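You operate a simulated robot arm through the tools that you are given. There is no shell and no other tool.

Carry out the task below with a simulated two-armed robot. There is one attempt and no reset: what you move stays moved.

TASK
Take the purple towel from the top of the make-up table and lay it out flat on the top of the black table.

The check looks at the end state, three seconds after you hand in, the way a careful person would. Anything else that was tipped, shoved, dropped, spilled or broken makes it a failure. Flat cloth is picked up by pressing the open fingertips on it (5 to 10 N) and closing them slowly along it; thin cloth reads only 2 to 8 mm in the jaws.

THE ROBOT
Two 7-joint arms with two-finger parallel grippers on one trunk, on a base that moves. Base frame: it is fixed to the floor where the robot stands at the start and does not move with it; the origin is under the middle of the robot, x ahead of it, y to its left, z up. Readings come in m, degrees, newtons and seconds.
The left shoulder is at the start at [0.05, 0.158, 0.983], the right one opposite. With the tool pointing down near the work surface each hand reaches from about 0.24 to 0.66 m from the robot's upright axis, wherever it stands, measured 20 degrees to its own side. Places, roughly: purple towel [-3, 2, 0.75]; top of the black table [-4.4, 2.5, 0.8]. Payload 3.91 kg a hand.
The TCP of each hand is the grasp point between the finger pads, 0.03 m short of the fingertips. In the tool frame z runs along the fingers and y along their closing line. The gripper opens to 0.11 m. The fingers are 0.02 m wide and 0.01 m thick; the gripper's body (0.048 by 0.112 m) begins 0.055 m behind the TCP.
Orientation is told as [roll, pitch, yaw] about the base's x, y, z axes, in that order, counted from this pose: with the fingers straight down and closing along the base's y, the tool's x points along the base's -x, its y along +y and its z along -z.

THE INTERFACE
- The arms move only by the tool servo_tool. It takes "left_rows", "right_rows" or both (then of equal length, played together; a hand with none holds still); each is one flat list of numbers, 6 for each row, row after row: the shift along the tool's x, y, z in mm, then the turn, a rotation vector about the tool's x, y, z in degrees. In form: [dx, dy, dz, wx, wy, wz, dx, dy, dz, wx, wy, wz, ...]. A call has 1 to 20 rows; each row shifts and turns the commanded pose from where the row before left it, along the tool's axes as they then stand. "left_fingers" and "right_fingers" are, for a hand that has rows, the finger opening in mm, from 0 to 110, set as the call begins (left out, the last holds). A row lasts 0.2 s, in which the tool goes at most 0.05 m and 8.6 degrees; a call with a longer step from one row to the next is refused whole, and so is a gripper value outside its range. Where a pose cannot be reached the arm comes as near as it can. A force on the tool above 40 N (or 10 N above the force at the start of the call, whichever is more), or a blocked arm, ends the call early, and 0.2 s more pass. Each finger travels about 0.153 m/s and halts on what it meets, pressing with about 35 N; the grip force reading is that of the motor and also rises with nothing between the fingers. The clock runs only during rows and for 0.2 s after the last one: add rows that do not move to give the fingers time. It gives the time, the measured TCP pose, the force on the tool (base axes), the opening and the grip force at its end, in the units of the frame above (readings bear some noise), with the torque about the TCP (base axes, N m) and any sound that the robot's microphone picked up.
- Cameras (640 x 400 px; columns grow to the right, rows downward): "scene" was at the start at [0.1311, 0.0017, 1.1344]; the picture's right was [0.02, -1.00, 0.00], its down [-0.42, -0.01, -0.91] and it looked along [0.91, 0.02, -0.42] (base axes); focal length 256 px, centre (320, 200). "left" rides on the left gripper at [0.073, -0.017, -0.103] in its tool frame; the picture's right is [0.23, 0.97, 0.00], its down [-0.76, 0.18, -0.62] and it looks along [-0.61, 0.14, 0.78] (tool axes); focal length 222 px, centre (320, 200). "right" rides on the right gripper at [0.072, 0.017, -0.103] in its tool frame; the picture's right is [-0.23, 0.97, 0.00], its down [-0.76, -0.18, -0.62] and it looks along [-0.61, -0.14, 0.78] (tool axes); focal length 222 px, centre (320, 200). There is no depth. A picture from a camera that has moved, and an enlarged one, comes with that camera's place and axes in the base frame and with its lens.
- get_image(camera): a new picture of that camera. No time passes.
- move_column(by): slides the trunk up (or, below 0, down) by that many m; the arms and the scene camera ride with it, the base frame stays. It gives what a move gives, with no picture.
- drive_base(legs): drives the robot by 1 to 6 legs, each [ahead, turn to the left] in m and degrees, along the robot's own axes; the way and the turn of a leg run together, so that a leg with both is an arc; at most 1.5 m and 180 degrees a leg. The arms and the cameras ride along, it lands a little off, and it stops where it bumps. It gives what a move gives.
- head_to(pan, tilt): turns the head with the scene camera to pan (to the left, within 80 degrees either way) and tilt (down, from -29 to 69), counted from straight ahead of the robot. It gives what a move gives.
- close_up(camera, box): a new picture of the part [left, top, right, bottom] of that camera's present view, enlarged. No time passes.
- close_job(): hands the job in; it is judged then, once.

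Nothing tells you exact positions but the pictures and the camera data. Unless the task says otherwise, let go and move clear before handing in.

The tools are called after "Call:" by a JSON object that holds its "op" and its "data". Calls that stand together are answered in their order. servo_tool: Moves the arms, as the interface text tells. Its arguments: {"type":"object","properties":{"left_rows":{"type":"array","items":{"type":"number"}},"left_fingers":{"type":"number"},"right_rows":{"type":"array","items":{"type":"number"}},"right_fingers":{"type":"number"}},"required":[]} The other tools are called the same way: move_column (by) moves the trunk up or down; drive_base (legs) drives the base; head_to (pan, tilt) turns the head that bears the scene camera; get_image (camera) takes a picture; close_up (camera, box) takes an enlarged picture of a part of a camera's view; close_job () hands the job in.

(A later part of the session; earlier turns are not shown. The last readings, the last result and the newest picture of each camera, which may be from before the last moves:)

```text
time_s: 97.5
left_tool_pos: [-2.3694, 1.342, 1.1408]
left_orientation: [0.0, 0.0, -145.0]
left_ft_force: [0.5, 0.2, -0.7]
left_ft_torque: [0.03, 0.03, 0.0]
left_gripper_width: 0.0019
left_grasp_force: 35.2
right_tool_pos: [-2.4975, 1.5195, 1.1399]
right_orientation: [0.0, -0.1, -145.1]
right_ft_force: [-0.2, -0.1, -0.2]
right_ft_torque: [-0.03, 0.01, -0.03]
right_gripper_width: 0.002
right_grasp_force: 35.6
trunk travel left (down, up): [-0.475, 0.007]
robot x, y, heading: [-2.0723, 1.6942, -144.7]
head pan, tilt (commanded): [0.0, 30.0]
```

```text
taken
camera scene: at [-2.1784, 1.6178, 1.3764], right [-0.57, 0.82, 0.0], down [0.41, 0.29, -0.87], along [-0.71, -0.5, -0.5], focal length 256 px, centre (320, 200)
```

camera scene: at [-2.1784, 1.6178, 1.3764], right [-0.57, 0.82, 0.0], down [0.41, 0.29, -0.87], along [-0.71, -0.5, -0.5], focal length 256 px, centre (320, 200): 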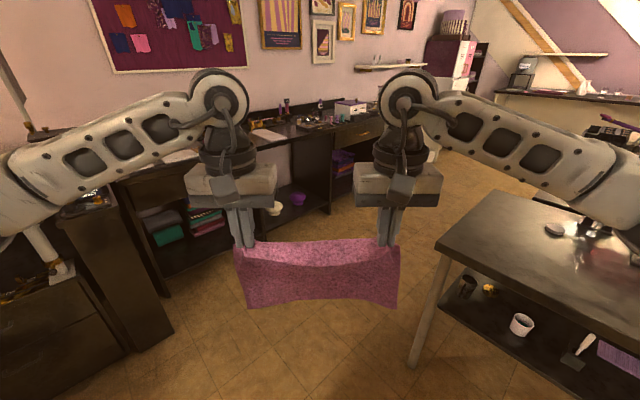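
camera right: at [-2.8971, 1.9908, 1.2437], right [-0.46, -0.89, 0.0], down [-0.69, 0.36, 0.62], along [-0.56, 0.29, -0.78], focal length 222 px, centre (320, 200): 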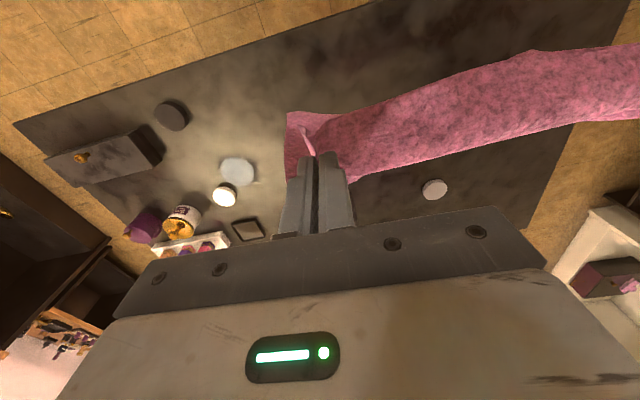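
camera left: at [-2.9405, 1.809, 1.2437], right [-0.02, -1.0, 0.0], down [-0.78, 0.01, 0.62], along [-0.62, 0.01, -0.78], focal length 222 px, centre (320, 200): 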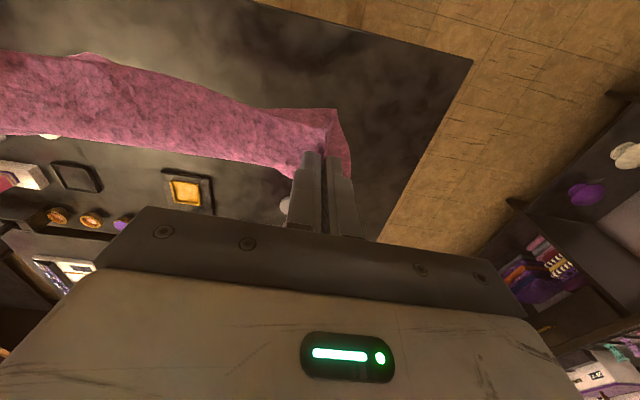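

The path ahead in the aisle is free: the make-up table's corner passes 0.40 m to my right and the left cabinets stay 0.85 m away. I'll drive on and turn back to face along the aisle.

Call:
{"op": "drive_base", "data": {"legs": [[1.19, 0]]}}

Call:
{"op": "drive_base", "data": {"legs": [[0, -49]]}}

Call:
{"op": "get_image", "data": {"camera": "scene"}}

Call:
{"op": "head_to", "data": {"pan": -45, "tilt": 30}}

Call:
{"op": "get_image", "data": {"camera": "scene"}}

```text
time_s: 103.5
left_tool_pos: [-3.3333, 0.6536, 1.1408]
left_orientation: [0.0, 0.0, -144.4]
left_ft_force: [0.7, 0.4, -0.8]
left_ft_torque: [0.04, -0.03, -0.01]
left_gripper_width: 0.0017
left_grasp_force: 34.8
right_tool_pos: [-3.4653, 0.8313, 1.1407]
right_orientation: [0.0, -0.1, -144.5]
right_ft_force: [1.3, -0.9, -0.5]
right_ft_torque: [0.01, 0.01, -0.02]
right_gripper_width: 0.0021
right_grasp_force: 35.5
trunk travel left (down, up): [-0.475, 0.007]
robot x, y, heading: [-3.0369, 1.0064, -144.2]
head pan, tilt (commanded): [0.0, 30.0]
```

```text
time_s: 106.2
left_tool_pos: [-3.4998, 1.0015, 1.1413]
left_orientation: [-0.1, 0.0, 166.3]
left_ft_force: [0.4, 0.5, -0.2]
left_ft_torque: [0.01, -0.02, 0.06]
left_gripper_width: 0.0016
left_grasp_force: 34.8
right_tool_pos: [-3.4508, 1.2157, 1.1393]
right_orientation: [0.0, -0.1, 166.2]
right_ft_force: [-0.1, 0.7, 0.6]
right_ft_torque: [0.02, -0.01, 0.02]
right_gripper_width: 0.0022
right_grasp_force: 35.3
trunk travel left (down, up): [-0.475, 0.007]
robot x, y, heading: [-3.0391, 1.0084, 166.2]
head pan, tilt (commanded): [0.0, 30.0]
```

```text
taken
camera scene: at [-3.1667, 1.0388, 1.3764], right [0.24, 0.97, 0.0], down [0.49, -0.12, -0.87], along [-0.84, 0.21, -0.5], focal length 256 px, centre (320, 200)
```

scene: 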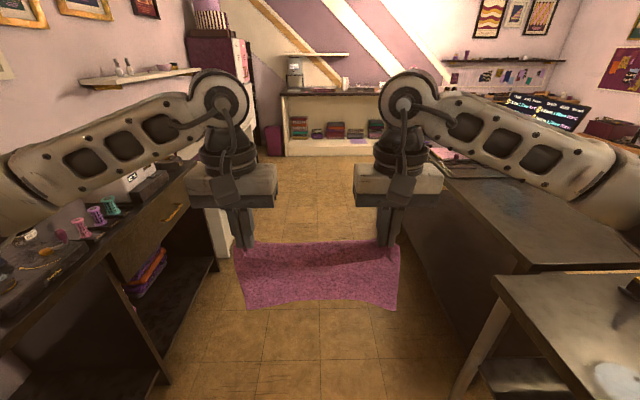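

```text
time_s: 107.3
left_tool_pos: [-3.4996, 0.9988, 1.1406]
left_orientation: [0.0, 0.0, 166.4]
left_ft_force: [0.0, 0.5, -1.0]
left_ft_torque: [0.0, 0.0, 0.03]
left_gripper_width: 0.002
left_grasp_force: 34.8
right_tool_pos: [-3.4521, 1.2169, 1.1407]
right_orientation: [0.0, -0.2, 166.2]
right_ft_force: [0.3, 0.0, 0.1]
right_ft_torque: [-0.02, 0.01, 0.0]
right_gripper_width: 0.0021
right_grasp_force: 34.8
trunk travel left (down, up): [-0.475, 0.007]
robot x, y, heading: [-3.0416, 1.0075, 166.2]
head pan, tilt (commanded): [-45.0, 30.0]
```

```text
taken
camera scene: at [-3.1259, 1.0942, 1.3764], right [0.85, 0.52, 0.0], down [0.26, -0.43, -0.87], along [-0.45, 0.74, -0.5], focal length 256 px, centre (320, 200)
```

scene: 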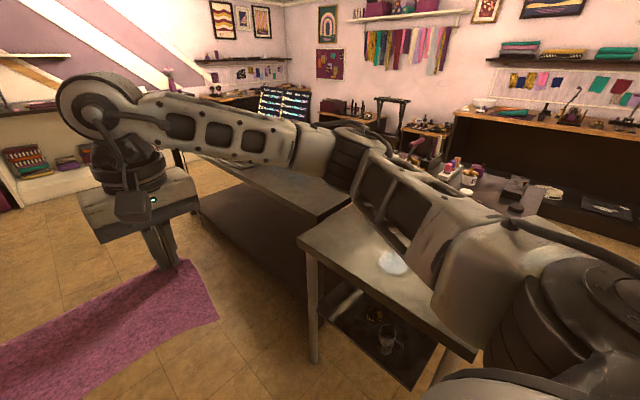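

I'm in the aisle at about [-3.04, 1.01]; the black table's left edge runs parallel 0.58 m to my right, with its free area from about 0.72 to 1.36 m ahead. I'll drive 1.04 m on and turn right to face it.

Call:
{"op": "drive_base", "data": {"legs": [[1.04, 0]]}}

Call:
{"op": "drive_base", "data": {"legs": [[0, -90]]}}

Call:
{"op": "head_to", "data": {"pan": 0, "tilt": 35}}

Call:
{"op": "get_image", "data": {"camera": "scene"}}

```text
time_s: 112.7
left_tool_pos: [-4.5124, 1.2536, 1.1418]
left_orientation: [0.0, 0.0, 166.1]
left_ft_force: [-0.7, -0.5, 1.2]
left_ft_torque: [0.0, -0.02, 0.01]
left_gripper_width: 0.0018
left_grasp_force: 34.6
right_tool_pos: [-4.4629, 1.4697, 1.141]
right_orientation: [-0.1, -0.1, 165.9]
right_ft_force: [0.4, -0.4, 0.1]
right_ft_torque: [0.0, 0.02, 0.05]
right_gripper_width: 0.0021
right_grasp_force: 35.0
trunk travel left (down, up): [-0.475, 0.007]
robot x, y, heading: [-4.0523, 1.2576, 165.9]
head pan, tilt (commanded): [-45.0, 30.0]
```

```text
time_s: 116.9
left_tool_pos: [-4.0574, 1.7204, 1.1405]
left_orientation: [0.0, 0.0, 76.2]
left_ft_force: [0.5, -0.6, 0.7]
left_ft_torque: [0.0, -0.03, 0.04]
left_gripper_width: 0.002
left_grasp_force: 34.9
right_tool_pos: [-3.8429, 1.6708, 1.1407]
right_orientation: [-0.1, -0.1, 76.1]
right_ft_force: [-1.0, -0.1, -0.5]
right_ft_torque: [-0.01, 0.01, 0.01]
right_gripper_width: 0.0018
right_grasp_force: 34.4
trunk travel left (down, up): [-0.475, 0.007]
robot x, y, heading: [-4.0514, 1.2609, 76.1]
head pan, tilt (commanded): [-45.0, 30.0]
```

```text
time_s: 118.0
left_tool_pos: [-4.0582, 1.7192, 1.1418]
left_orientation: [0.1, 0.1, 76.2]
left_ft_force: [0.3, -0.7, 0.0]
left_ft_torque: [-0.03, -0.01, 0.02]
left_gripper_width: 0.0021
left_grasp_force: 35.3
right_tool_pos: [-3.8422, 1.6699, 1.1396]
right_orientation: [0.0, -0.1, 75.9]
right_ft_force: [-0.7, 0.8, -0.3]
right_ft_torque: [-0.01, 0.0, 0.02]
right_gripper_width: 0.0021
right_grasp_force: 35.4
trunk travel left (down, up): [-0.475, 0.007]
robot x, y, heading: [-4.0512, 1.2581, 76.2]
head pan, tilt (commanded): [0.0, 35.0]
```

```text
taken
camera scene: at [-4.0218, 1.3829, 1.3687], right [0.97, -0.24, 0.0], down [-0.14, -0.56, -0.82], along [0.2, 0.79, -0.57], focal length 256 px, centre (320, 200)
```

scene: 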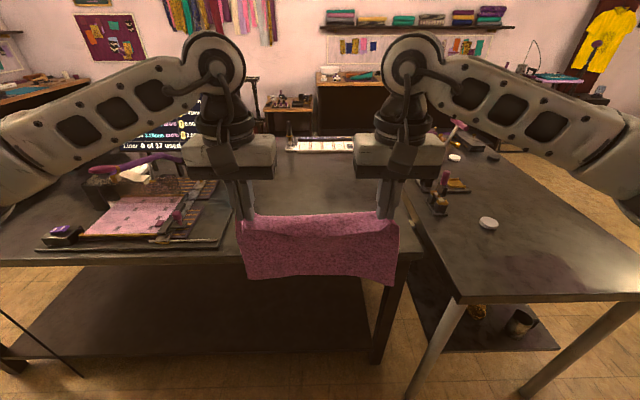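

The towel hangs centred over the free patch of the black table, between the palette tray on the left and the table's right end. I'll look closer at the towel's shape and the table edge before moving in.

Call:
{"op": "close_up", "data": {"camera": "scene", "box": [180, 140, 460, 315]}}

Call:
{"op": "get_image", "data": {"camera": "left"}}

Call:
{"op": "get_image", "data": {"camera": "right"}}

```text
2.29 times, centred on (320, 228) of scene
camera zoom: at [-4.0218, 1.3829, 1.3687], right [0.97, -0.24, 0.0], down [-0.14, -0.56, -0.82], along [0.2, 0.79, -0.57], focal length 586 px, centre (320, 137)
```

zoom: 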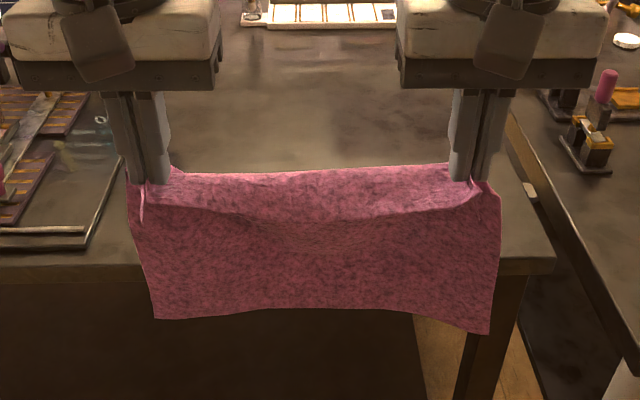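

```text
taken
camera left: at [-4.0593, 1.6454, 1.2438], right [-1.0, 0.01, 0.0], down [0.01, 0.78, 0.62], along [0.01, 0.62, -0.78], focal length 222 px, centre (320, 200)
```

left: 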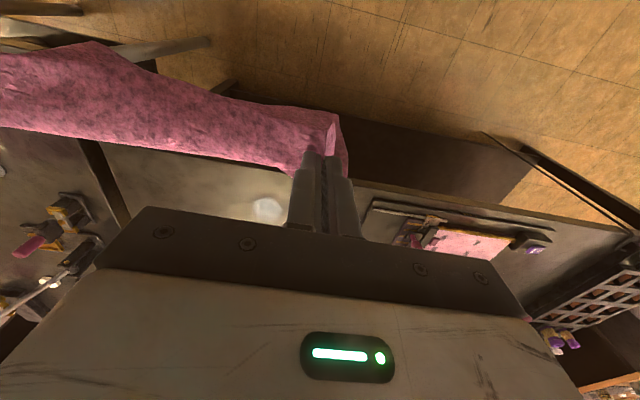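

```text
taken
camera right: at [-3.8757, 1.6035, 1.2439], right [-0.89, 0.46, 0.0], down [0.36, 0.69, 0.62], along [0.28, 0.56, -0.78], focal length 222 px, centre (320, 200)
```

right: 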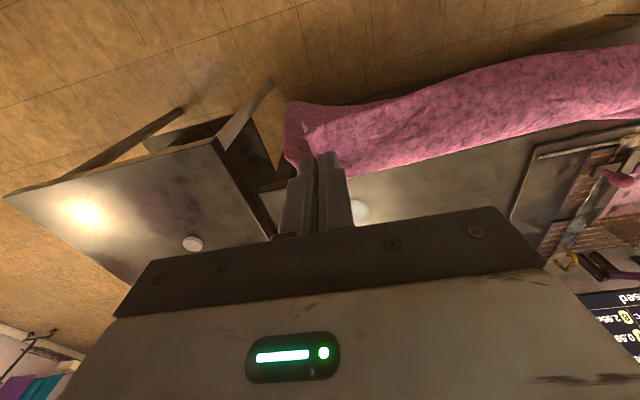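

The black table's near edge is about 0.655 m ahead at z 0.80, and its right corner 0.30 m to my right, so the towel sits centred between tray and corner. The towel's short flap falls toward me, so I'll lay it far edge first and pull back; first I drive 0.32 m closer.

Call:
{"op": "drive_base", "data": {"legs": [[0.32, 0]]}}

Call:
{"op": "get_image", "data": {"camera": "scene"}}

Call:
{"op": "head_to", "data": {"pan": 0, "tilt": 50}}

Call:
{"op": "get_image", "data": {"camera": "scene"}}

```text
time_s: 120.1
left_tool_pos: [-3.9805, 2.0289, 1.1393]
left_orientation: [0.0, 0.0, 76.2]
left_ft_force: [0.1, 0.1, -0.2]
left_ft_torque: [-0.01, 0.02, 0.03]
left_gripper_width: 0.0015
left_grasp_force: 35.2
right_tool_pos: [-3.7653, 1.9793, 1.1398]
right_orientation: [0.0, -0.1, 76.1]
right_ft_force: [-0.4, 0.2, 0.4]
right_ft_torque: [-0.02, 0.01, 0.01]
right_gripper_width: 0.0023
right_grasp_force: 35.2
trunk travel left (down, up): [-0.475, 0.007]
robot x, y, heading: [-3.9715, 1.5683, 76.4]
head pan, tilt (commanded): [0.0, 35.0]
```

```text
taken
camera scene: at [-3.9453, 1.6921, 1.3686], right [0.97, -0.24, 0.0], down [-0.14, -0.56, -0.82], along [0.2, 0.79, -0.57], focal length 256 px, centre (320, 200)
```

scene: 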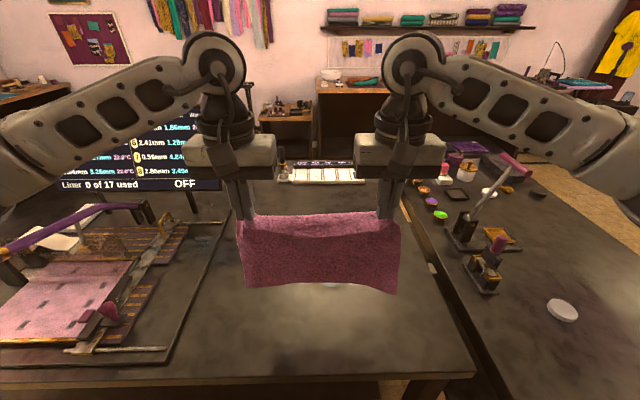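

```text
time_s: 120.9
left_tool_pos: [-3.9819, 2.0278, 1.1415]
left_orientation: [-0.1, -0.1, 76.1]
left_ft_force: [0.5, -1.0, -0.3]
left_ft_torque: [-0.02, 0.0, 0.05]
left_gripper_width: 0.0017
left_grasp_force: 34.9
right_tool_pos: [-3.7657, 1.9797, 1.1396]
right_orientation: [0.0, -0.2, 76.1]
right_ft_force: [-0.5, -0.2, -0.5]
right_ft_torque: [0.02, 0.02, 0.03]
right_gripper_width: 0.0017
right_grasp_force: 35.0
trunk travel left (down, up): [-0.475, 0.007]
robot x, y, heading: [-3.9741, 1.5668, 76.0]
head pan, tilt (commanded): [0.0, 50.0]
```

```text
taken
camera scene: at [-3.9481, 1.6808, 1.347], right [0.97, -0.24, 0.0], down [-0.18, -0.74, -0.64], along [0.15, 0.62, -0.77], focal length 256 px, centre (320, 200)
```

scene: 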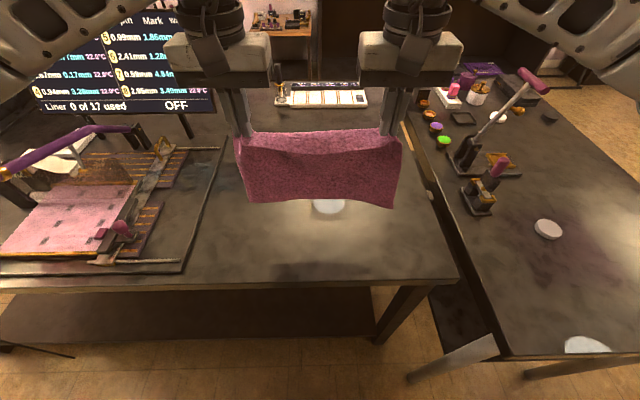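

The view confirms the free patch: table edge 0.33 m ahead, tray edge 0.31 m to the left, right edge 0.31 m to the right, nothing in between. I'll carry the towel outward to about 0.61 m ahead while lowering it slightly.

Call:
{"op": "servo_tool", "data": {"left_rows": [-27, 0, 12, 0, 0, 0, -27, 0, 12, 0, 0, 0, -27, 0, 12, 0, 0, 0, -27, 0, 12, 0, 0, 0, -27, 0, 12, 0, 0, 0, -27, 0, 12, 0, 0, 0, 0, 0, 0, 0, 0, 0], "right_rows": [-26, 0, 12, 0, 0, 0, -26, 0, 12, 0, 0, 0, -26, 0, 12, 0, 0, 0, -26, 0, 12, 0, 0, 0, -26, 0, 12, 0, 0, 0, -26, 0, 12, 0, 0, 0, 0, 0, 0, 0, 0, 0]}}

Call:
{"op": "get_image", "data": {"camera": "scene"}}

Call:
{"op": "get_image", "data": {"camera": "left"}}

Call:
{"op": "get_image", "data": {"camera": "right"}}

```text
time_s: 122.5
left_tool_pos: [-3.9433, 2.186, 1.0693]
left_orientation: [-0.1, -0.2, 76.1]
left_ft_force: [-0.7, -0.4, 0.1]
left_ft_torque: [-0.01, 0.03, 0.02]
left_gripper_width: 0.0018
left_grasp_force: 35.2
right_tool_pos: [-3.7296, 2.1293, 1.0683]
right_orientation: [0.0, -0.1, 76.0]
right_ft_force: [0.3, -0.3, 0.4]
right_ft_torque: [-0.03, 0.0, 0.05]
right_gripper_width: 0.0018
right_grasp_force: 34.6
trunk travel left (down, up): [-0.475, 0.007]
robot x, y, heading: [-3.9753, 1.5685, 75.8]
head pan, tilt (commanded): [0.0, 50.0]
```

```text
taken
camera scene: at [-3.9482, 1.6804, 1.347], right [0.97, -0.24, 0.0], down [-0.18, -0.74, -0.64], along [0.15, 0.62, -0.77], focal length 256 px, centre (320, 200)
```

scene: 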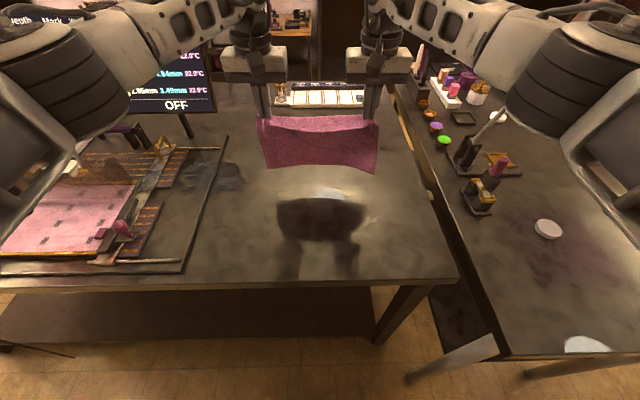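

```text
taken
camera left: at [-3.9438, 2.1114, 1.1723], right [-1.0, 0.01, 0.0], down [0.01, 0.78, 0.62], along [0.01, 0.62, -0.78], focal length 222 px, centre (320, 200)
```

left: 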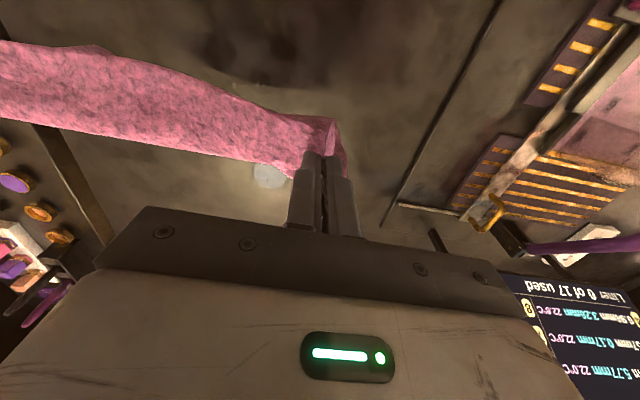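

```text
taken
camera right: at [-3.7622, 2.063, 1.1726], right [-0.89, 0.45, 0.0], down [0.35, 0.69, 0.63], along [0.28, 0.56, -0.78], focal length 222 px, centre (320, 200)
```

right: 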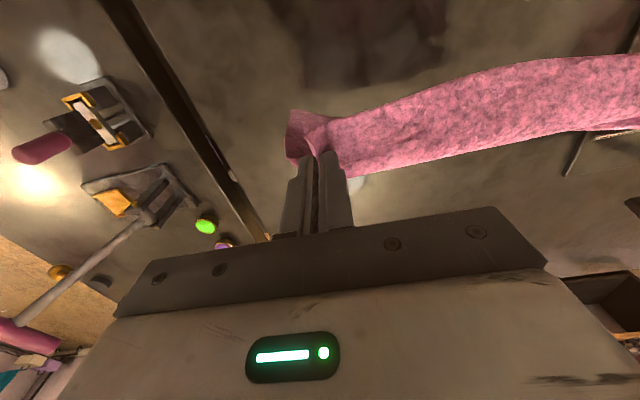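

The towel hangs over the free patch with its lower edge about 5 cm above the black table. I'll lower it straight down until that edge touches.

Call:
{"op": "servo_tool", "data": {"left_rows": [0, 0, 12, 0, 0, 0, 0, 0, 12, 0, 0, 0, 0, 0, 12, 0, 0, 0, 0, 0, 12, 0, 0, 0, 0, 0, 8, 0, 0, 0, 0, 0, 0, 0, 0, 0], "right_rows": [0, 0, 12, 0, 0, 0, 0, 0, 12, 0, 0, 0, 0, 0, 12, 0, 0, 0, 0, 0, 12, 0, 0, 0, 0, 0, 8, 0, 0, 0, 0, 0, 0, 0, 0, 0]}}

Call:
{"op": "close_up", "data": {"camera": "scene", "box": [200, 80, 440, 230]}}

Call:
{"op": "get_image", "data": {"camera": "right"}}

```text
time_s: 123.9
left_tool_pos: [-3.9424, 2.1856, 1.0128]
left_orientation: [0.0, 0.0, 76.2]
left_ft_force: [-1.0, 0.2, 0.3]
left_ft_torque: [0.02, 0.03, 0.03]
left_gripper_width: 0.0019
left_grasp_force: 35.2
right_tool_pos: [-3.7303, 2.1326, 1.0123]
right_orientation: [0.1, -0.1, 76.0]
right_ft_force: [0.3, 0.0, -0.1]
right_ft_torque: [-0.02, 0.01, 0.04]
right_gripper_width: 0.0021
right_grasp_force: 35.3
trunk travel left (down, up): [-0.475, 0.007]
robot x, y, heading: [-3.9765, 1.568, 76.0]
head pan, tilt (commanded): [0.0, 50.0]
```

```text
2.67 times, centred on (320, 155) of scene
camera zoom: at [-3.9481, 1.6807, 1.3469], right [0.97, -0.24, 0.0], down [-0.18, -0.74, -0.64], along [0.15, 0.62, -0.77], focal length 684 px, centre (320, 320)
```

zoom: 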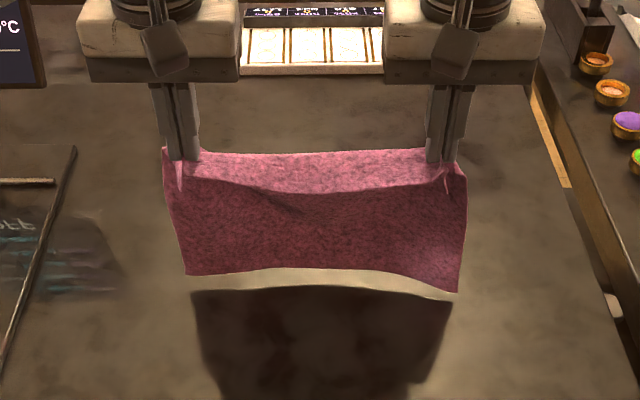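

```text
taken
camera right: at [-3.7618, 2.0636, 1.1164], right [-0.89, 0.46, 0.0], down [0.36, 0.69, 0.62], along [0.28, 0.56, -0.78], focal length 222 px, centre (320, 200)
```

right: 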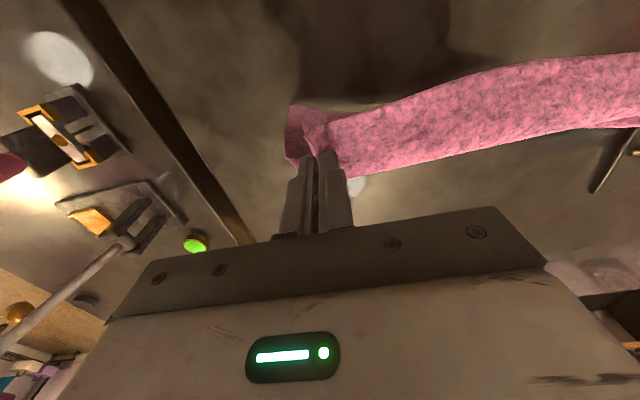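

The lower edge is now about 1 cm above the table and level. I'll start laying: hands move down and back toward me together, first half of the way.

Call:
{"op": "servo_tool", "data": {"left_rows": [4, 0, 10, 0, 0, 0, 8, 0, 10, 0, 0, 0, 11, 0, 10, 0, 0, 0, 12, 0, 10, 0, 0, 0, 12, 0, 10, 0, 0, 0, 12, 0, 10, 0, 0, 0, 12, 0, 10, 0, 0, 0], "right_rows": [4, 0, 10, 0, 0, 0, 8, 0, 10, 0, 0, 0, 11, 0, 10, 0, 0, 0, 12, 0, 10, 0, 0, 0, 12, 0, 10, 0, 0, 0, 12, 0, 10, 0, 0, 0, 12, 0, 10, 0, 0, 0]}}

Call:
{"op": "close_up", "data": {"camera": "scene", "box": [200, 80, 440, 230]}}

Call:
{"op": "get_image", "data": {"camera": "right"}}

Call:
{"op": "get_image", "data": {"camera": "left"}}

```text
time_s: 125.5
left_tool_pos: [-3.9609, 2.1162, 0.9431]
left_orientation: [0.0, -0.1, 76.2]
left_ft_force: [0.6, -0.1, 0.0]
left_ft_torque: [0.0, 0.02, 0.05]
left_gripper_width: 0.002
left_grasp_force: 35.0
right_tool_pos: [-3.7473, 2.0615, 0.9416]
right_orientation: [-0.1, 0.0, 76.1]
right_ft_force: [-0.7, 0.1, -0.1]
right_ft_torque: [-0.02, 0.01, 0.02]
right_gripper_width: 0.0019
right_grasp_force: 35.1
trunk travel left (down, up): [-0.475, 0.007]
robot x, y, heading: [-3.9751, 1.5659, 75.9]
head pan, tilt (commanded): [0.0, 50.0]
```

```text
2.67 times, centred on (320, 155) of scene
camera zoom: at [-3.9481, 1.6807, 1.347], right [0.97, -0.24, 0.0], down [-0.18, -0.74, -0.64], along [0.15, 0.62, -0.77], focal length 684 px, centre (320, 320)
```

zoom: 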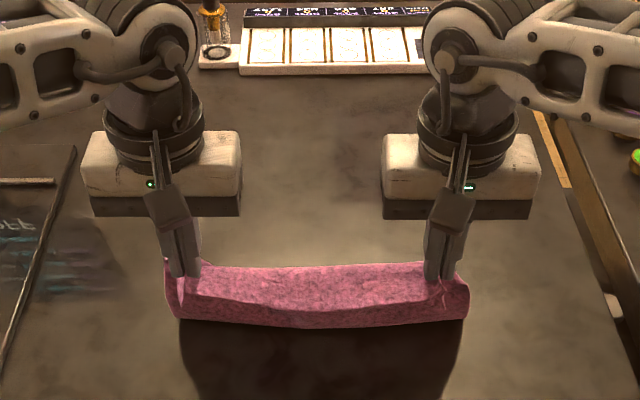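

```text
taken
camera right: at [-3.7793, 1.9943, 1.0455], right [-0.89, 0.46, 0.0], down [0.36, 0.69, 0.62], along [0.28, 0.56, -0.78], focal length 222 px, centre (320, 200)
```

right: 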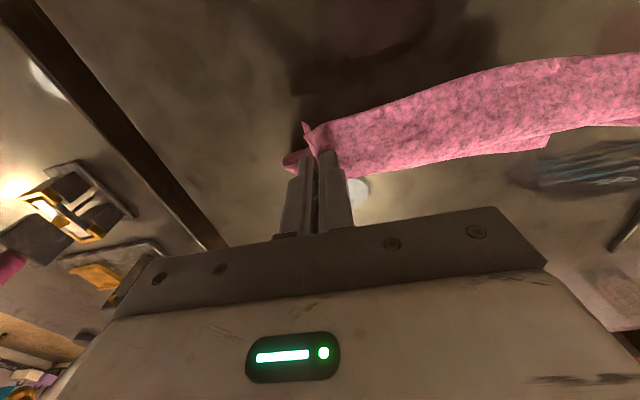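

```text
taken
camera left: at [-3.961, 2.0421, 1.0456], right [-1.0, 0.01, 0.0], down [0.01, 0.78, 0.62], along [0.01, 0.62, -0.78], focal length 222 px, centre (320, 200)
```

left: 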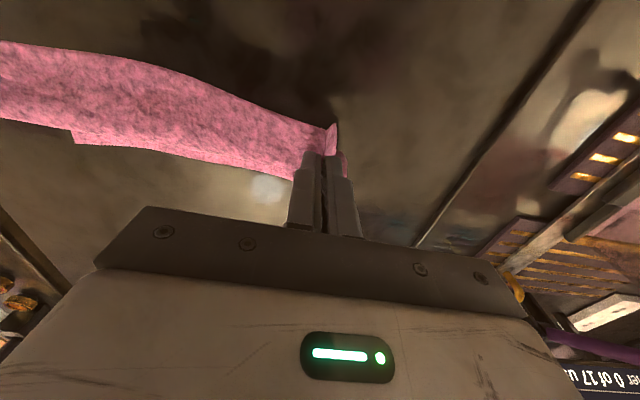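

The far part of the towel is now lying on the table and extending away from me as intended. I'll continue down and back until the fingertips are about 3 cm above the table.

Call:
{"op": "servo_tool", "data": {"left_rows": [12, 0, 10, 0, 0, 0, 12, 0, 10, 0, 0, 0, 12, 0, 10, 0, 0, 0, 12, 0, 10, 0, 0, 0, 12, 0, 10, 0, 0, 0, 12, 0, 10, 0, 0, 0, 12, 0, 10, 0, 0, 0, 10, 0, 8, 0, 0, 0], "right_rows": [12, 0, 10, 0, 0, 0, 12, 0, 10, 0, 0, 0, 12, 0, 10, 0, 0, 0, 12, 0, 10, 0, 0, 0, 12, 0, 10, 0, 0, 0, 12, 0, 10, 0, 0, 0, 12, 0, 10, 0, 0, 0, 10, 0, 8, 0, 0, 0]}}

Call:
{"op": "get_image", "data": {"camera": "scene"}}

Call:
{"op": "get_image", "data": {"camera": "right"}}

Call:
{"op": "get_image", "data": {"camera": "left"}}

```text
time_s: 127.3
left_tool_pos: [-3.9826, 2.0261, 0.8664]
left_orientation: [0.0, 0.0, 76.2]
left_ft_force: [0.0, -0.2, 0.0]
left_ft_torque: [0.03, 0.0, 0.04]
left_gripper_width: 0.0019
left_grasp_force: 35.0
right_tool_pos: [-3.7684, 1.9706, 0.8636]
right_orientation: [0.0, -0.1, 76.1]
right_ft_force: [-0.8, -0.3, -0.4]
right_ft_torque: [0.0, 0.0, 0.04]
right_gripper_width: 0.0019
right_grasp_force: 34.9
trunk travel left (down, up): [-0.475, 0.007]
robot x, y, heading: [-3.98, 1.5683, 76.0]
head pan, tilt (commanded): [0.0, 50.0]
```

```text
taken
camera scene: at [-3.9481, 1.6807, 1.347], right [0.97, -0.24, 0.0], down [-0.18, -0.74, -0.64], along [0.15, 0.62, -0.77], focal length 256 px, centre (320, 200)
```

scene: 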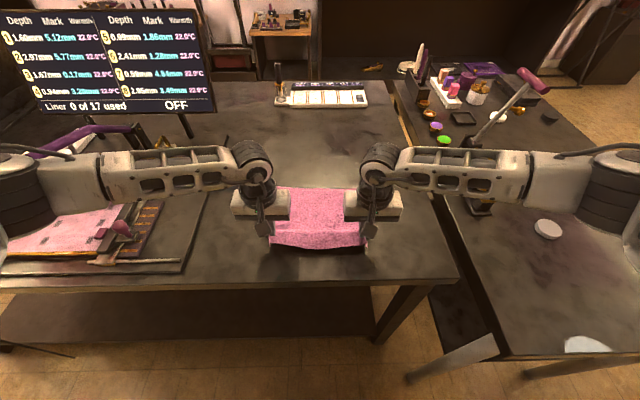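

```text
taken
camera right: at [-3.8016, 1.9035, 0.9678], right [-0.89, 0.45, 0.0], down [0.36, 0.69, 0.62], along [0.28, 0.56, -0.78], focal length 222 px, centre (320, 200)
```

right: 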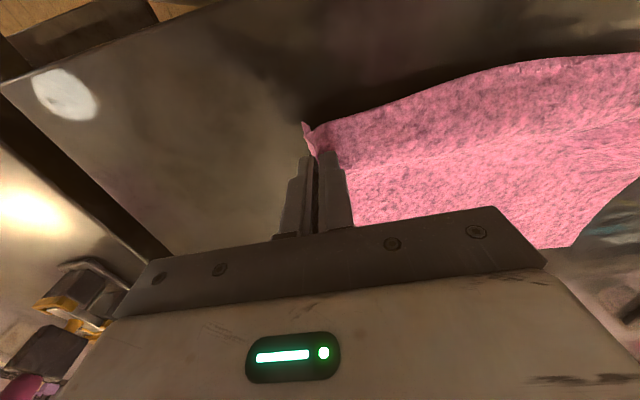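

```text
taken
camera left: at [-3.9835, 1.9515, 0.9682], right [-1.0, 0.01, 0.0], down [0.01, 0.78, 0.62], along [0.01, 0.62, -0.78], focal length 222 px, centre (320, 200)
```

left: 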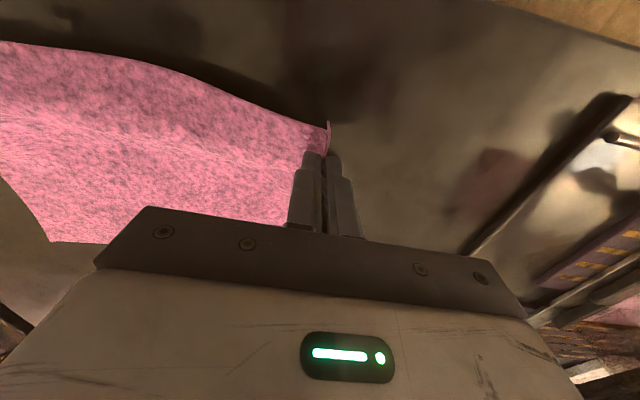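

The towel's far edge lies at about 0.625 m ahead and there's about 1.5 cm of slack left. I'll pull back about 18 mm at this height to tighten it, then go straight down, watching the flap.

Call:
{"op": "servo_tool", "data": {"left_rows": [6, 0, 2, 0, 0, 0, 6, 0, 2, 0, 0, 0, 6, 0, 2, 0, 0, 0, 0, 0, 5, 0, 0, 0, 0, 0, 5, 0, 0, 0, 0, 0, 4, 0, 0, 0, 0, 0, 0, 0, 0, 0], "right_rows": [6, 0, 1, 0, 0, 0, 6, 0, 1, 0, 0, 0, 6, 0, 1, 0, 0, 0, 0, 0, 5, 0, 0, 0, 0, 0, 5, 0, 0, 0, 0, 0, 4, 0, 0, 0, 0, 0, 0, 0, 0, 0]}}

Call:
{"op": "close_up", "data": {"camera": "scene", "box": [220, 150, 420, 275]}}

Call:
{"op": "get_image", "data": {"camera": "right"}}

Call:
{"op": "get_image", "data": {"camera": "left"}}

```text
time_s: 128.9
left_tool_pos: [-3.9866, 2.0085, 0.8454]
left_orientation: [0.0, 0.0, 76.2]
left_ft_force: [0.6, 0.4, -0.3]
left_ft_torque: [-0.01, -0.03, 0.02]
left_gripper_width: 0.002
left_grasp_force: 34.8
right_tool_pos: [-3.7728, 1.9524, 0.8466]
right_orientation: [0.0, -0.2, 76.1]
right_ft_force: [-0.4, -0.5, 0.0]
right_ft_torque: [0.02, -0.02, 0.07]
right_gripper_width: 0.0019
right_grasp_force: 34.6
trunk travel left (down, up): [-0.475, 0.007]
robot x, y, heading: [-3.9753, 1.5655, 76.1]
head pan, tilt (commanded): [0.0, 50.0]
```

```text
3.20 times, centred on (320, 212) of scene
camera zoom: at [-3.9481, 1.6807, 1.3469], right [0.97, -0.24, 0.0], down [-0.18, -0.74, -0.64], along [0.15, 0.62, -0.77], focal length 820 px, centre (320, 160)
```

zoom: 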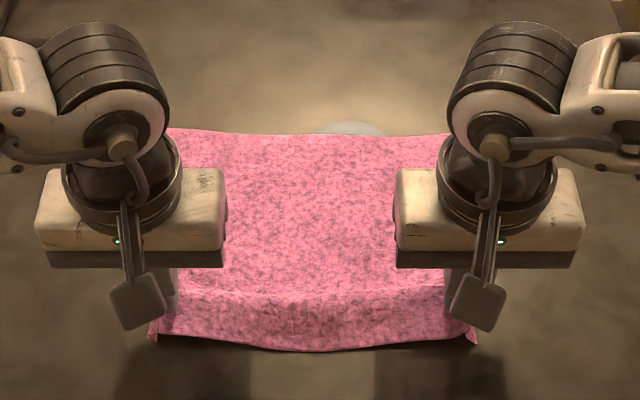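

```text
taken
camera right: at [-3.8057, 1.8865, 0.9508], right [-0.89, 0.46, 0.0], down [0.36, 0.69, 0.63], along [0.28, 0.56, -0.78], focal length 222 px, centre (320, 200)
```

right: 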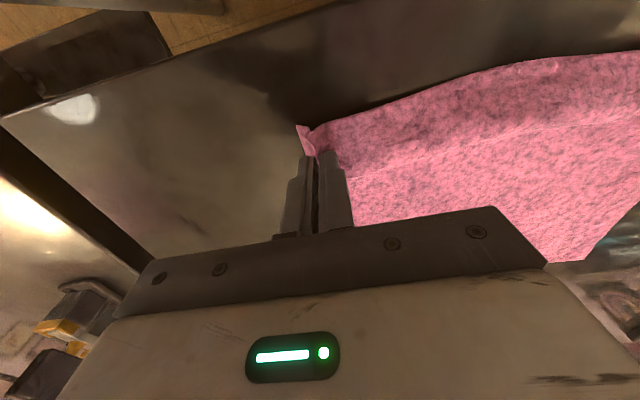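

```text
taken
camera left: at [-3.988, 1.9338, 0.9476], right [-1.0, 0.01, 0.0], down [0.01, 0.78, 0.62], along [0.01, 0.62, -0.78], focal length 222 px, centre (320, 200)
```

left: 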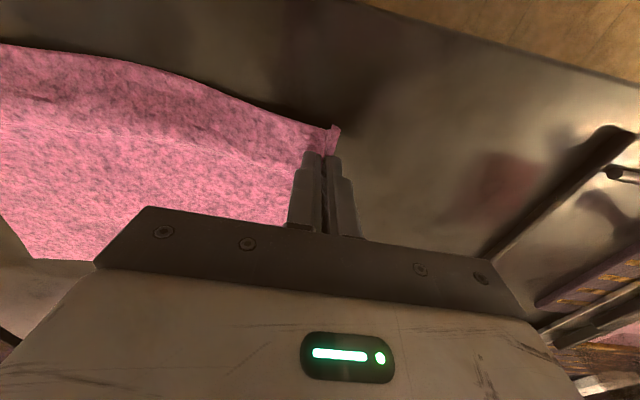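

The towel lies flat behind the hands, and the flap slopes down toward me without tucking under. I'll go straight down to just above contact.

Call:
{"op": "servo_tool", "data": {"left_rows": [0, 0, 3, 0, 0, 0, 0, 0, 3, 0, 0, 0, 0, 0, 3, 0, 0, 0, 0, 0, 2, 0, 0, 0, 0, 0, 0, 0, 0, 0], "right_rows": [0, 0, 3, 0, 0, 0, 0, 0, 3, 0, 0, 0, 0, 0, 3, 0, 0, 0, 0, 0, 3, 0, 0, 0, 0, 0, 0, 0, 0, 0]}}

Call:
{"op": "close_up", "data": {"camera": "scene", "box": [220, 150, 420, 275]}}

Call:
{"op": "close_up", "data": {"camera": "right", "box": [240, 50, 640, 280]}}

Call:
{"op": "close_up", "data": {"camera": "left", "box": [0, 20, 400, 270]}}

```text
time_s: 130.1
left_tool_pos: [-3.9861, 2.0091, 0.8334]
left_orientation: [-0.1, 0.1, 76.1]
left_ft_force: [-0.2, -0.6, -1.0]
left_ft_torque: [-0.01, -0.03, 0.04]
left_gripper_width: 0.0021
left_grasp_force: 35.0
right_tool_pos: [-3.7731, 1.954, 0.8353]
right_orientation: [-0.1, -0.1, 76.1]
right_ft_force: [-0.1, 0.9, 0.0]
right_ft_torque: [0.02, 0.02, 0.01]
right_gripper_width: 0.0019
right_grasp_force: 35.0
trunk travel left (down, up): [-0.475, 0.007]
robot x, y, heading: [-3.9777, 1.5696, 76.2]
head pan, tilt (commanded): [0.0, 50.0]
```

```text
3.20 times, centred on (320, 212) of scene
camera zoom: at [-3.9481, 1.6807, 1.3469], right [0.97, -0.24, 0.0], down [-0.18, -0.74, -0.64], along [0.15, 0.62, -0.77], focal length 820 px, centre (320, 160)
```

zoom: 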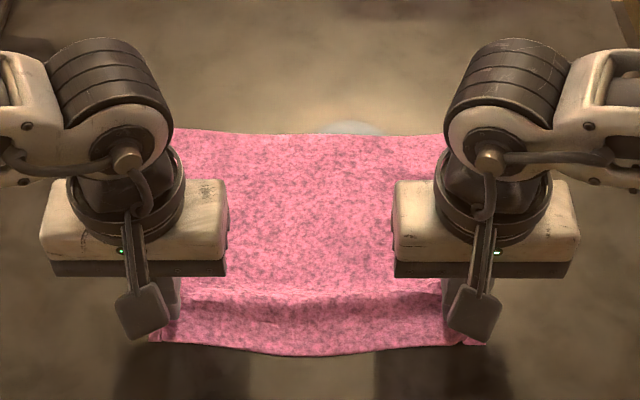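

```text
1.60 times, centred on (440, 165) of right
camera zoom: at [-3.8059, 1.8867, 0.9389], right [-0.89, 0.45, 0.0], down [0.36, 0.69, 0.62], along [0.28, 0.56, -0.78], focal length 355 px, centre (128, 256)
```

zoom: 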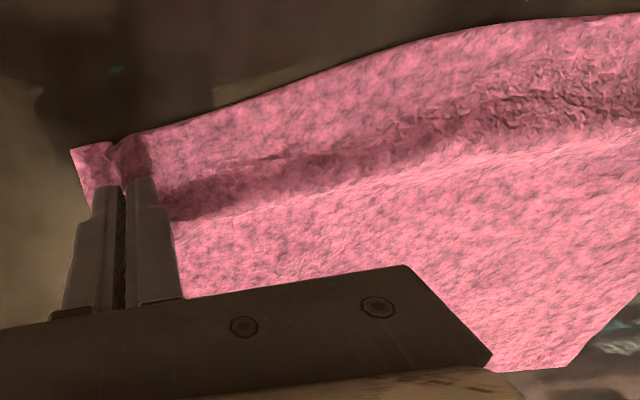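

```text
1.60 times, centred on (200, 145) of left
camera zoom: at [-3.9877, 1.9338, 0.9368], right [-1.0, 0.01, 0.0], down [0.01, 0.78, 0.62], along [0.01, 0.62, -0.78], focal length 355 px, centre (512, 288)
```

zoom: 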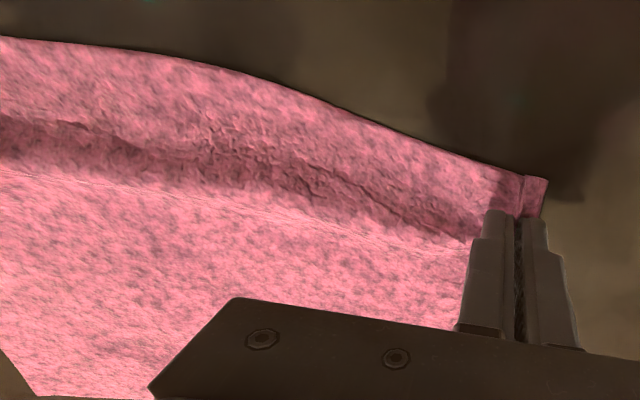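

The towel is nearly flat, with only a low ridge along the pinch line. I'll lower to a light press so that opening the fingers spreads the pleats back out.

Call:
{"op": "servo_tool", "data": {"left_rows": [0, 0, 2, 0, 0, 0, 0, 0, 0, 0, 0, 0], "right_rows": [0, 0, 3, 0, 0, 0, 0, 0, 0, 0, 0, 0]}}

Call:
{"op": "servo_tool", "data": {"left_rows": [0, 0, 1.5, 0, 0, 0, 0, 0, 0, 0, 0, 0], "right_rows": [0, 0, 1.5, 0, 0, 0, 0, 0, 0, 0, 0, 0]}}

```text
time_s: 130.7
left_tool_pos: [-3.9868, 2.0086, 0.8328]
left_orientation: [-0.1, -0.1, 76.2]
left_ft_force: [-0.5, 0.2, 4.7]
left_ft_torque: [-0.03, 0.01, 0.01]
left_gripper_width: 0.0021
left_grasp_force: 35.2
right_tool_pos: [-3.7727, 1.9535, 0.8327]
right_orientation: [0.0, -0.2, 76.1]
right_ft_force: [0.0, 0.3, 0.3]
right_ft_torque: [0.0, -0.01, 0.04]
right_gripper_width: 0.0019
right_grasp_force: 35.5
trunk travel left (down, up): [-0.475, 0.007]
robot x, y, heading: [-3.9743, 1.5692, 76.1]
head pan, tilt (commanded): [0.0, 50.0]
```

```text
time_s: 131.3
left_tool_pos: [-3.9859, 2.0088, 0.832]
left_orientation: [0.0, -0.3, 76.2]
left_ft_force: [-2.4, -1.2, 18.1]
left_ft_torque: [-0.11, 0.2, 0.01]
left_gripper_width: 0.0018
left_grasp_force: 35.0
right_tool_pos: [-3.772, 1.9526, 0.8318]
right_orientation: [0.1, -0.3, 76.1]
right_ft_force: [-0.2, 0.5, 2.6]
right_ft_torque: [0.05, -0.02, 0.04]
right_gripper_width: 0.002
right_grasp_force: 35.1
trunk travel left (down, up): [-0.475, 0.007]
robot x, y, heading: [-3.975, 1.5648, 76.3]
head pan, tilt (commanded): [0.0, 50.0]
```

Both fingertips are on the table now (left 18 N, right 3 N). I'll even this out to about 6 N each and open the fingers slowly.

Call:
{"op": "servo_tool", "data": {"left_rows": [0, 0, -1.3, 0, 0, 0, 0, 0, 0, 0, 0, 0], "right_rows": [0, 0, 0.5, 0, 0, 0, 0, 0, 0, 0, 0, 0]}}

Call:
{"op": "servo_tool", "data": {"left_rows": [0, 0, 0, 0, 0, 0, 0, 0, 0, 0, 0, 0], "right_rows": [0, 0, 0, 0, 0, 0, 0, 0, 0, 0, 0, 0], "left_fingers": 6, "right_fingers": 6}}

Call:
{"op": "servo_tool", "data": {"left_rows": [0, 0, 0, 0, 0, 0, 0, 0, 0, 0, 0, 0], "right_rows": [0, 0, 0, 0, 0, 0, 0, 0, 0, 0, 0, 0], "left_fingers": 12, "right_fingers": 12}}

Call:
{"op": "close_up", "data": {"camera": "right", "box": [240, 50, 640, 280]}}

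Call:
{"op": "close_up", "data": {"camera": "left", "box": [0, 20, 400, 270]}}

```text
time_s: 131.9
left_tool_pos: [-3.9857, 2.0062, 0.8313]
left_orientation: [0.0, -0.1, 76.3]
left_ft_force: [-0.1, 1.8, 10.2]
left_ft_torque: [0.0, 0.05, 0.01]
left_gripper_width: 0.0019
left_grasp_force: 34.6
right_tool_pos: [-3.7738, 1.9536, 0.8311]
right_orientation: [0.1, -0.3, 76.2]
right_ft_force: [-0.2, -0.9, 10.8]
right_ft_torque: [-0.08, -0.06, 0.03]
right_gripper_width: 0.002
right_grasp_force: 35.0
trunk travel left (down, up): [-0.475, 0.007]
robot x, y, heading: [-3.9709, 1.5685, 76.1]
head pan, tilt (commanded): [0.0, 50.0]
```

```text
time_s: 132.5
left_tool_pos: [-3.9854, 2.0089, 0.8332]
left_orientation: [-0.2, -0.1, 76.0]
left_ft_force: [1.6, 0.4, 8.3]
left_ft_torque: [-0.05, 0.01, -0.02]
left_gripper_width: 0.0053
left_grasp_force: 0.1
right_tool_pos: [-3.7724, 1.9543, 0.8308]
right_orientation: [0.1, -0.3, 76.1]
right_ft_force: [-1.6, 0.9, 14.1]
right_ft_torque: [-0.09, -0.03, 0.0]
right_gripper_width: 0.0055
right_grasp_force: 0.1
trunk travel left (down, up): [-0.475, 0.007]
robot x, y, heading: [-3.9735, 1.5699, 76.2]
head pan, tilt (commanded): [0.0, 50.0]
```

```text
time_s: 133.1
left_tool_pos: [-3.9858, 2.0075, 0.833]
left_orientation: [0.0, -0.1, 76.2]
left_ft_force: [1.9, -0.6, 7.0]
left_ft_torque: [-0.06, 0.03, 0.0]
left_gripper_width: 0.0112
left_grasp_force: 0.0
right_tool_pos: [-3.7732, 1.9539, 0.8304]
right_orientation: [0.1, -0.4, 76.1]
right_ft_force: [-2.0, 1.0, 17.1]
right_ft_torque: [-0.06, -0.06, 0.0]
right_gripper_width: 0.0105
right_grasp_force: 0.0
trunk travel left (down, up): [-0.475, 0.007]
robot x, y, heading: [-3.9768, 1.5657, 75.9]
head pan, tilt (commanded): [0.0, 50.0]
```

```text
1.60 times, centred on (440, 165) of right
camera zoom: at [-3.8063, 1.8861, 0.9349], right [-0.89, 0.46, 0.0], down [0.36, 0.69, 0.63], along [0.28, 0.56, -0.78], focal length 355 px, centre (128, 256)
```

zoom: 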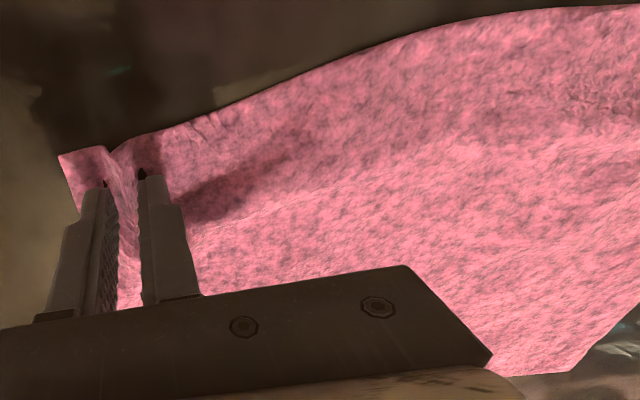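

```text
1.60 times, centred on (200, 145) of left
camera zoom: at [-3.9881, 1.9327, 0.9351], right [-1.0, 0.01, 0.0], down [0.01, 0.78, 0.62], along [0.01, 0.62, -0.78], focal length 355 px, centre (512, 288)
```

zoom: 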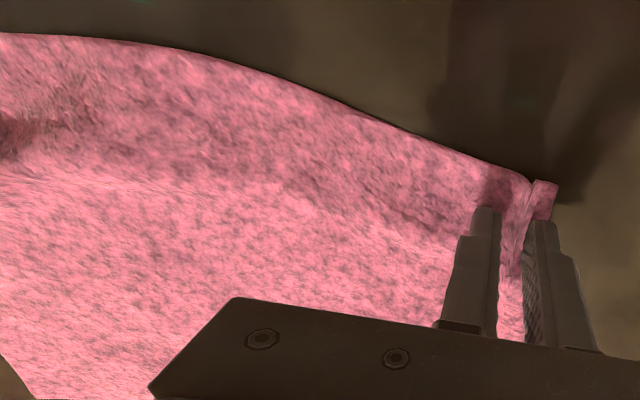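

The pleats are opening out and the ridge has sunk. I'll ease the right hand slightly and keep opening.

Call:
{"op": "servo_tool", "data": {"left_rows": [0, 0, 0, 0, 0, 0, 0, 0, 0, 0, 0, 0], "right_rows": [0, 0, -1.2, 0, 0, 0, 0, 0, 0, 0, 0, 0], "left_fingers": 18, "right_fingers": 18}}

Call:
{"op": "servo_tool", "data": {"left_rows": [0, 0, 0, 0, 0, 0, 0, 0, 0, 0, 0, 0], "right_rows": [0, 0, 0, 0, 0, 0, 0, 0, 0, 0, 0, 0], "left_fingers": 25, "right_fingers": 25}}

Call:
{"op": "servo_tool", "data": {"left_rows": [0, 0, 0, 0, 0, 0, 0, 0, 0, 0, 0, 0], "right_rows": [0, 0, 0, 0, 0, 0, 0, 0, 0, 0, 0, 0], "left_fingers": 32, "right_fingers": 32}}

Call:
{"op": "servo_tool", "data": {"left_rows": [0, 0, 0, 0, 0, 0, 0, 0, 0, 0, 0, 0], "right_rows": [0, 0, 0, 0, 0, 0, 0, 0, 0, 0, 0, 0], "left_fingers": 40, "right_fingers": 40}}

Call:
{"op": "close_up", "data": {"camera": "right", "box": [240, 50, 640, 280]}}

Call:
{"op": "close_up", "data": {"camera": "left", "box": [0, 20, 400, 270]}}

```text
time_s: 133.7
left_tool_pos: [-3.9854, 2.0088, 0.8328]
left_orientation: [0.0, -0.1, 76.1]
left_ft_force: [0.6, -2.2, 10.1]
left_ft_torque: [-0.07, 0.11, 0.01]
left_gripper_width: 0.0174
left_grasp_force: 0.0
right_tool_pos: [-3.772, 1.9528, 0.8319]
right_orientation: [0.1, -0.2, 76.1]
right_ft_force: [-1.4, 1.2, 9.4]
right_ft_torque: [-0.01, -0.04, -0.01]
right_gripper_width: 0.0176
right_grasp_force: 0.1
trunk travel left (down, up): [-0.475, 0.007]
robot x, y, heading: [-3.9763, 1.5723, 76.2]
head pan, tilt (commanded): [0.0, 50.0]
```

```text
time_s: 134.3
left_tool_pos: [-3.9859, 2.0077, 0.8327]
left_orientation: [-0.1, -0.1, 76.3]
left_ft_force: [1.3, -0.7, 8.8]
left_ft_torque: [-0.06, 0.15, 0.02]
left_gripper_width: 0.0239
left_grasp_force: 0.0
right_tool_pos: [-3.7714, 1.9518, 0.8313]
right_orientation: [0.0, -0.2, 76.1]
right_ft_force: [-1.1, -0.9, 6.8]
right_ft_torque: [-0.07, -0.06, 0.0]
right_gripper_width: 0.0232
right_grasp_force: 0.0
trunk travel left (down, up): [-0.475, 0.007]
robot x, y, heading: [-3.9762, 1.5683, 76.1]
head pan, tilt (commanded): [0.0, 50.0]
```

```text
time_s: 134.9
left_tool_pos: [-3.9868, 2.0076, 0.8319]
left_orientation: [-0.1, -0.1, 76.3]
left_ft_force: [0.6, -0.3, 10.7]
left_ft_torque: [-0.06, 0.17, 0.03]
left_gripper_width: 0.0313
left_grasp_force: 0.1
right_tool_pos: [-3.7733, 1.9521, 0.8319]
right_orientation: [0.0, -0.3, 76.2]
right_ft_force: [-0.6, -0.7, 3.7]
right_ft_torque: [-0.04, -0.02, -0.02]
right_gripper_width: 0.0309
right_grasp_force: 0.1
trunk travel left (down, up): [-0.475, 0.007]
robot x, y, heading: [-3.9776, 1.5688, 76.1]
head pan, tilt (commanded): [0.0, 50.0]
```

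```text
time_s: 135.5
left_tool_pos: [-3.9868, 2.0073, 0.8317]
left_orientation: [0.0, -0.1, 76.3]
left_ft_force: [2.2, -1.0, 9.7]
left_ft_torque: [-0.02, 0.18, 0.0]
left_gripper_width: 0.0392
left_grasp_force: 0.0
right_tool_pos: [-3.7728, 1.9524, 0.8319]
right_orientation: [0.1, -0.2, 76.2]
right_ft_force: [-1.3, -0.1, 3.6]
right_ft_torque: [-0.06, -0.01, -0.05]
right_gripper_width: 0.0395
right_grasp_force: 0.1
trunk travel left (down, up): [-0.475, 0.007]
robot x, y, heading: [-3.9763, 1.5717, 76.0]
head pan, tilt (commanded): [0.0, 50.0]
```

```text
1.60 times, centred on (440, 165) of right
camera zoom: at [-3.8056, 1.886, 0.9353], right [-0.89, 0.46, 0.0], down [0.36, 0.69, 0.63], along [0.28, 0.56, -0.78], focal length 355 px, centre (128, 256)
```

zoom: 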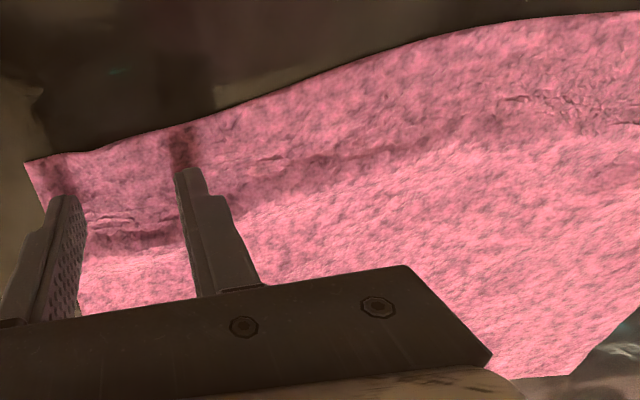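

```text
1.60 times, centred on (200, 145) of left
camera zoom: at [-3.9876, 1.9333, 0.935], right [-1.0, 0.01, 0.0], down [0.01, 0.78, 0.62], along [0.01, 0.62, -0.78], focal length 355 px, centre (512, 288)
```

zoom: 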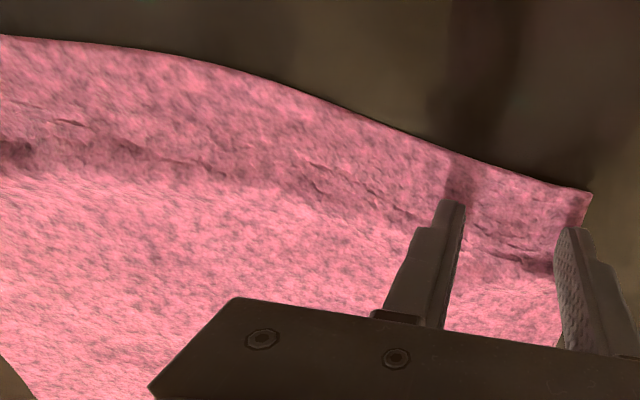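

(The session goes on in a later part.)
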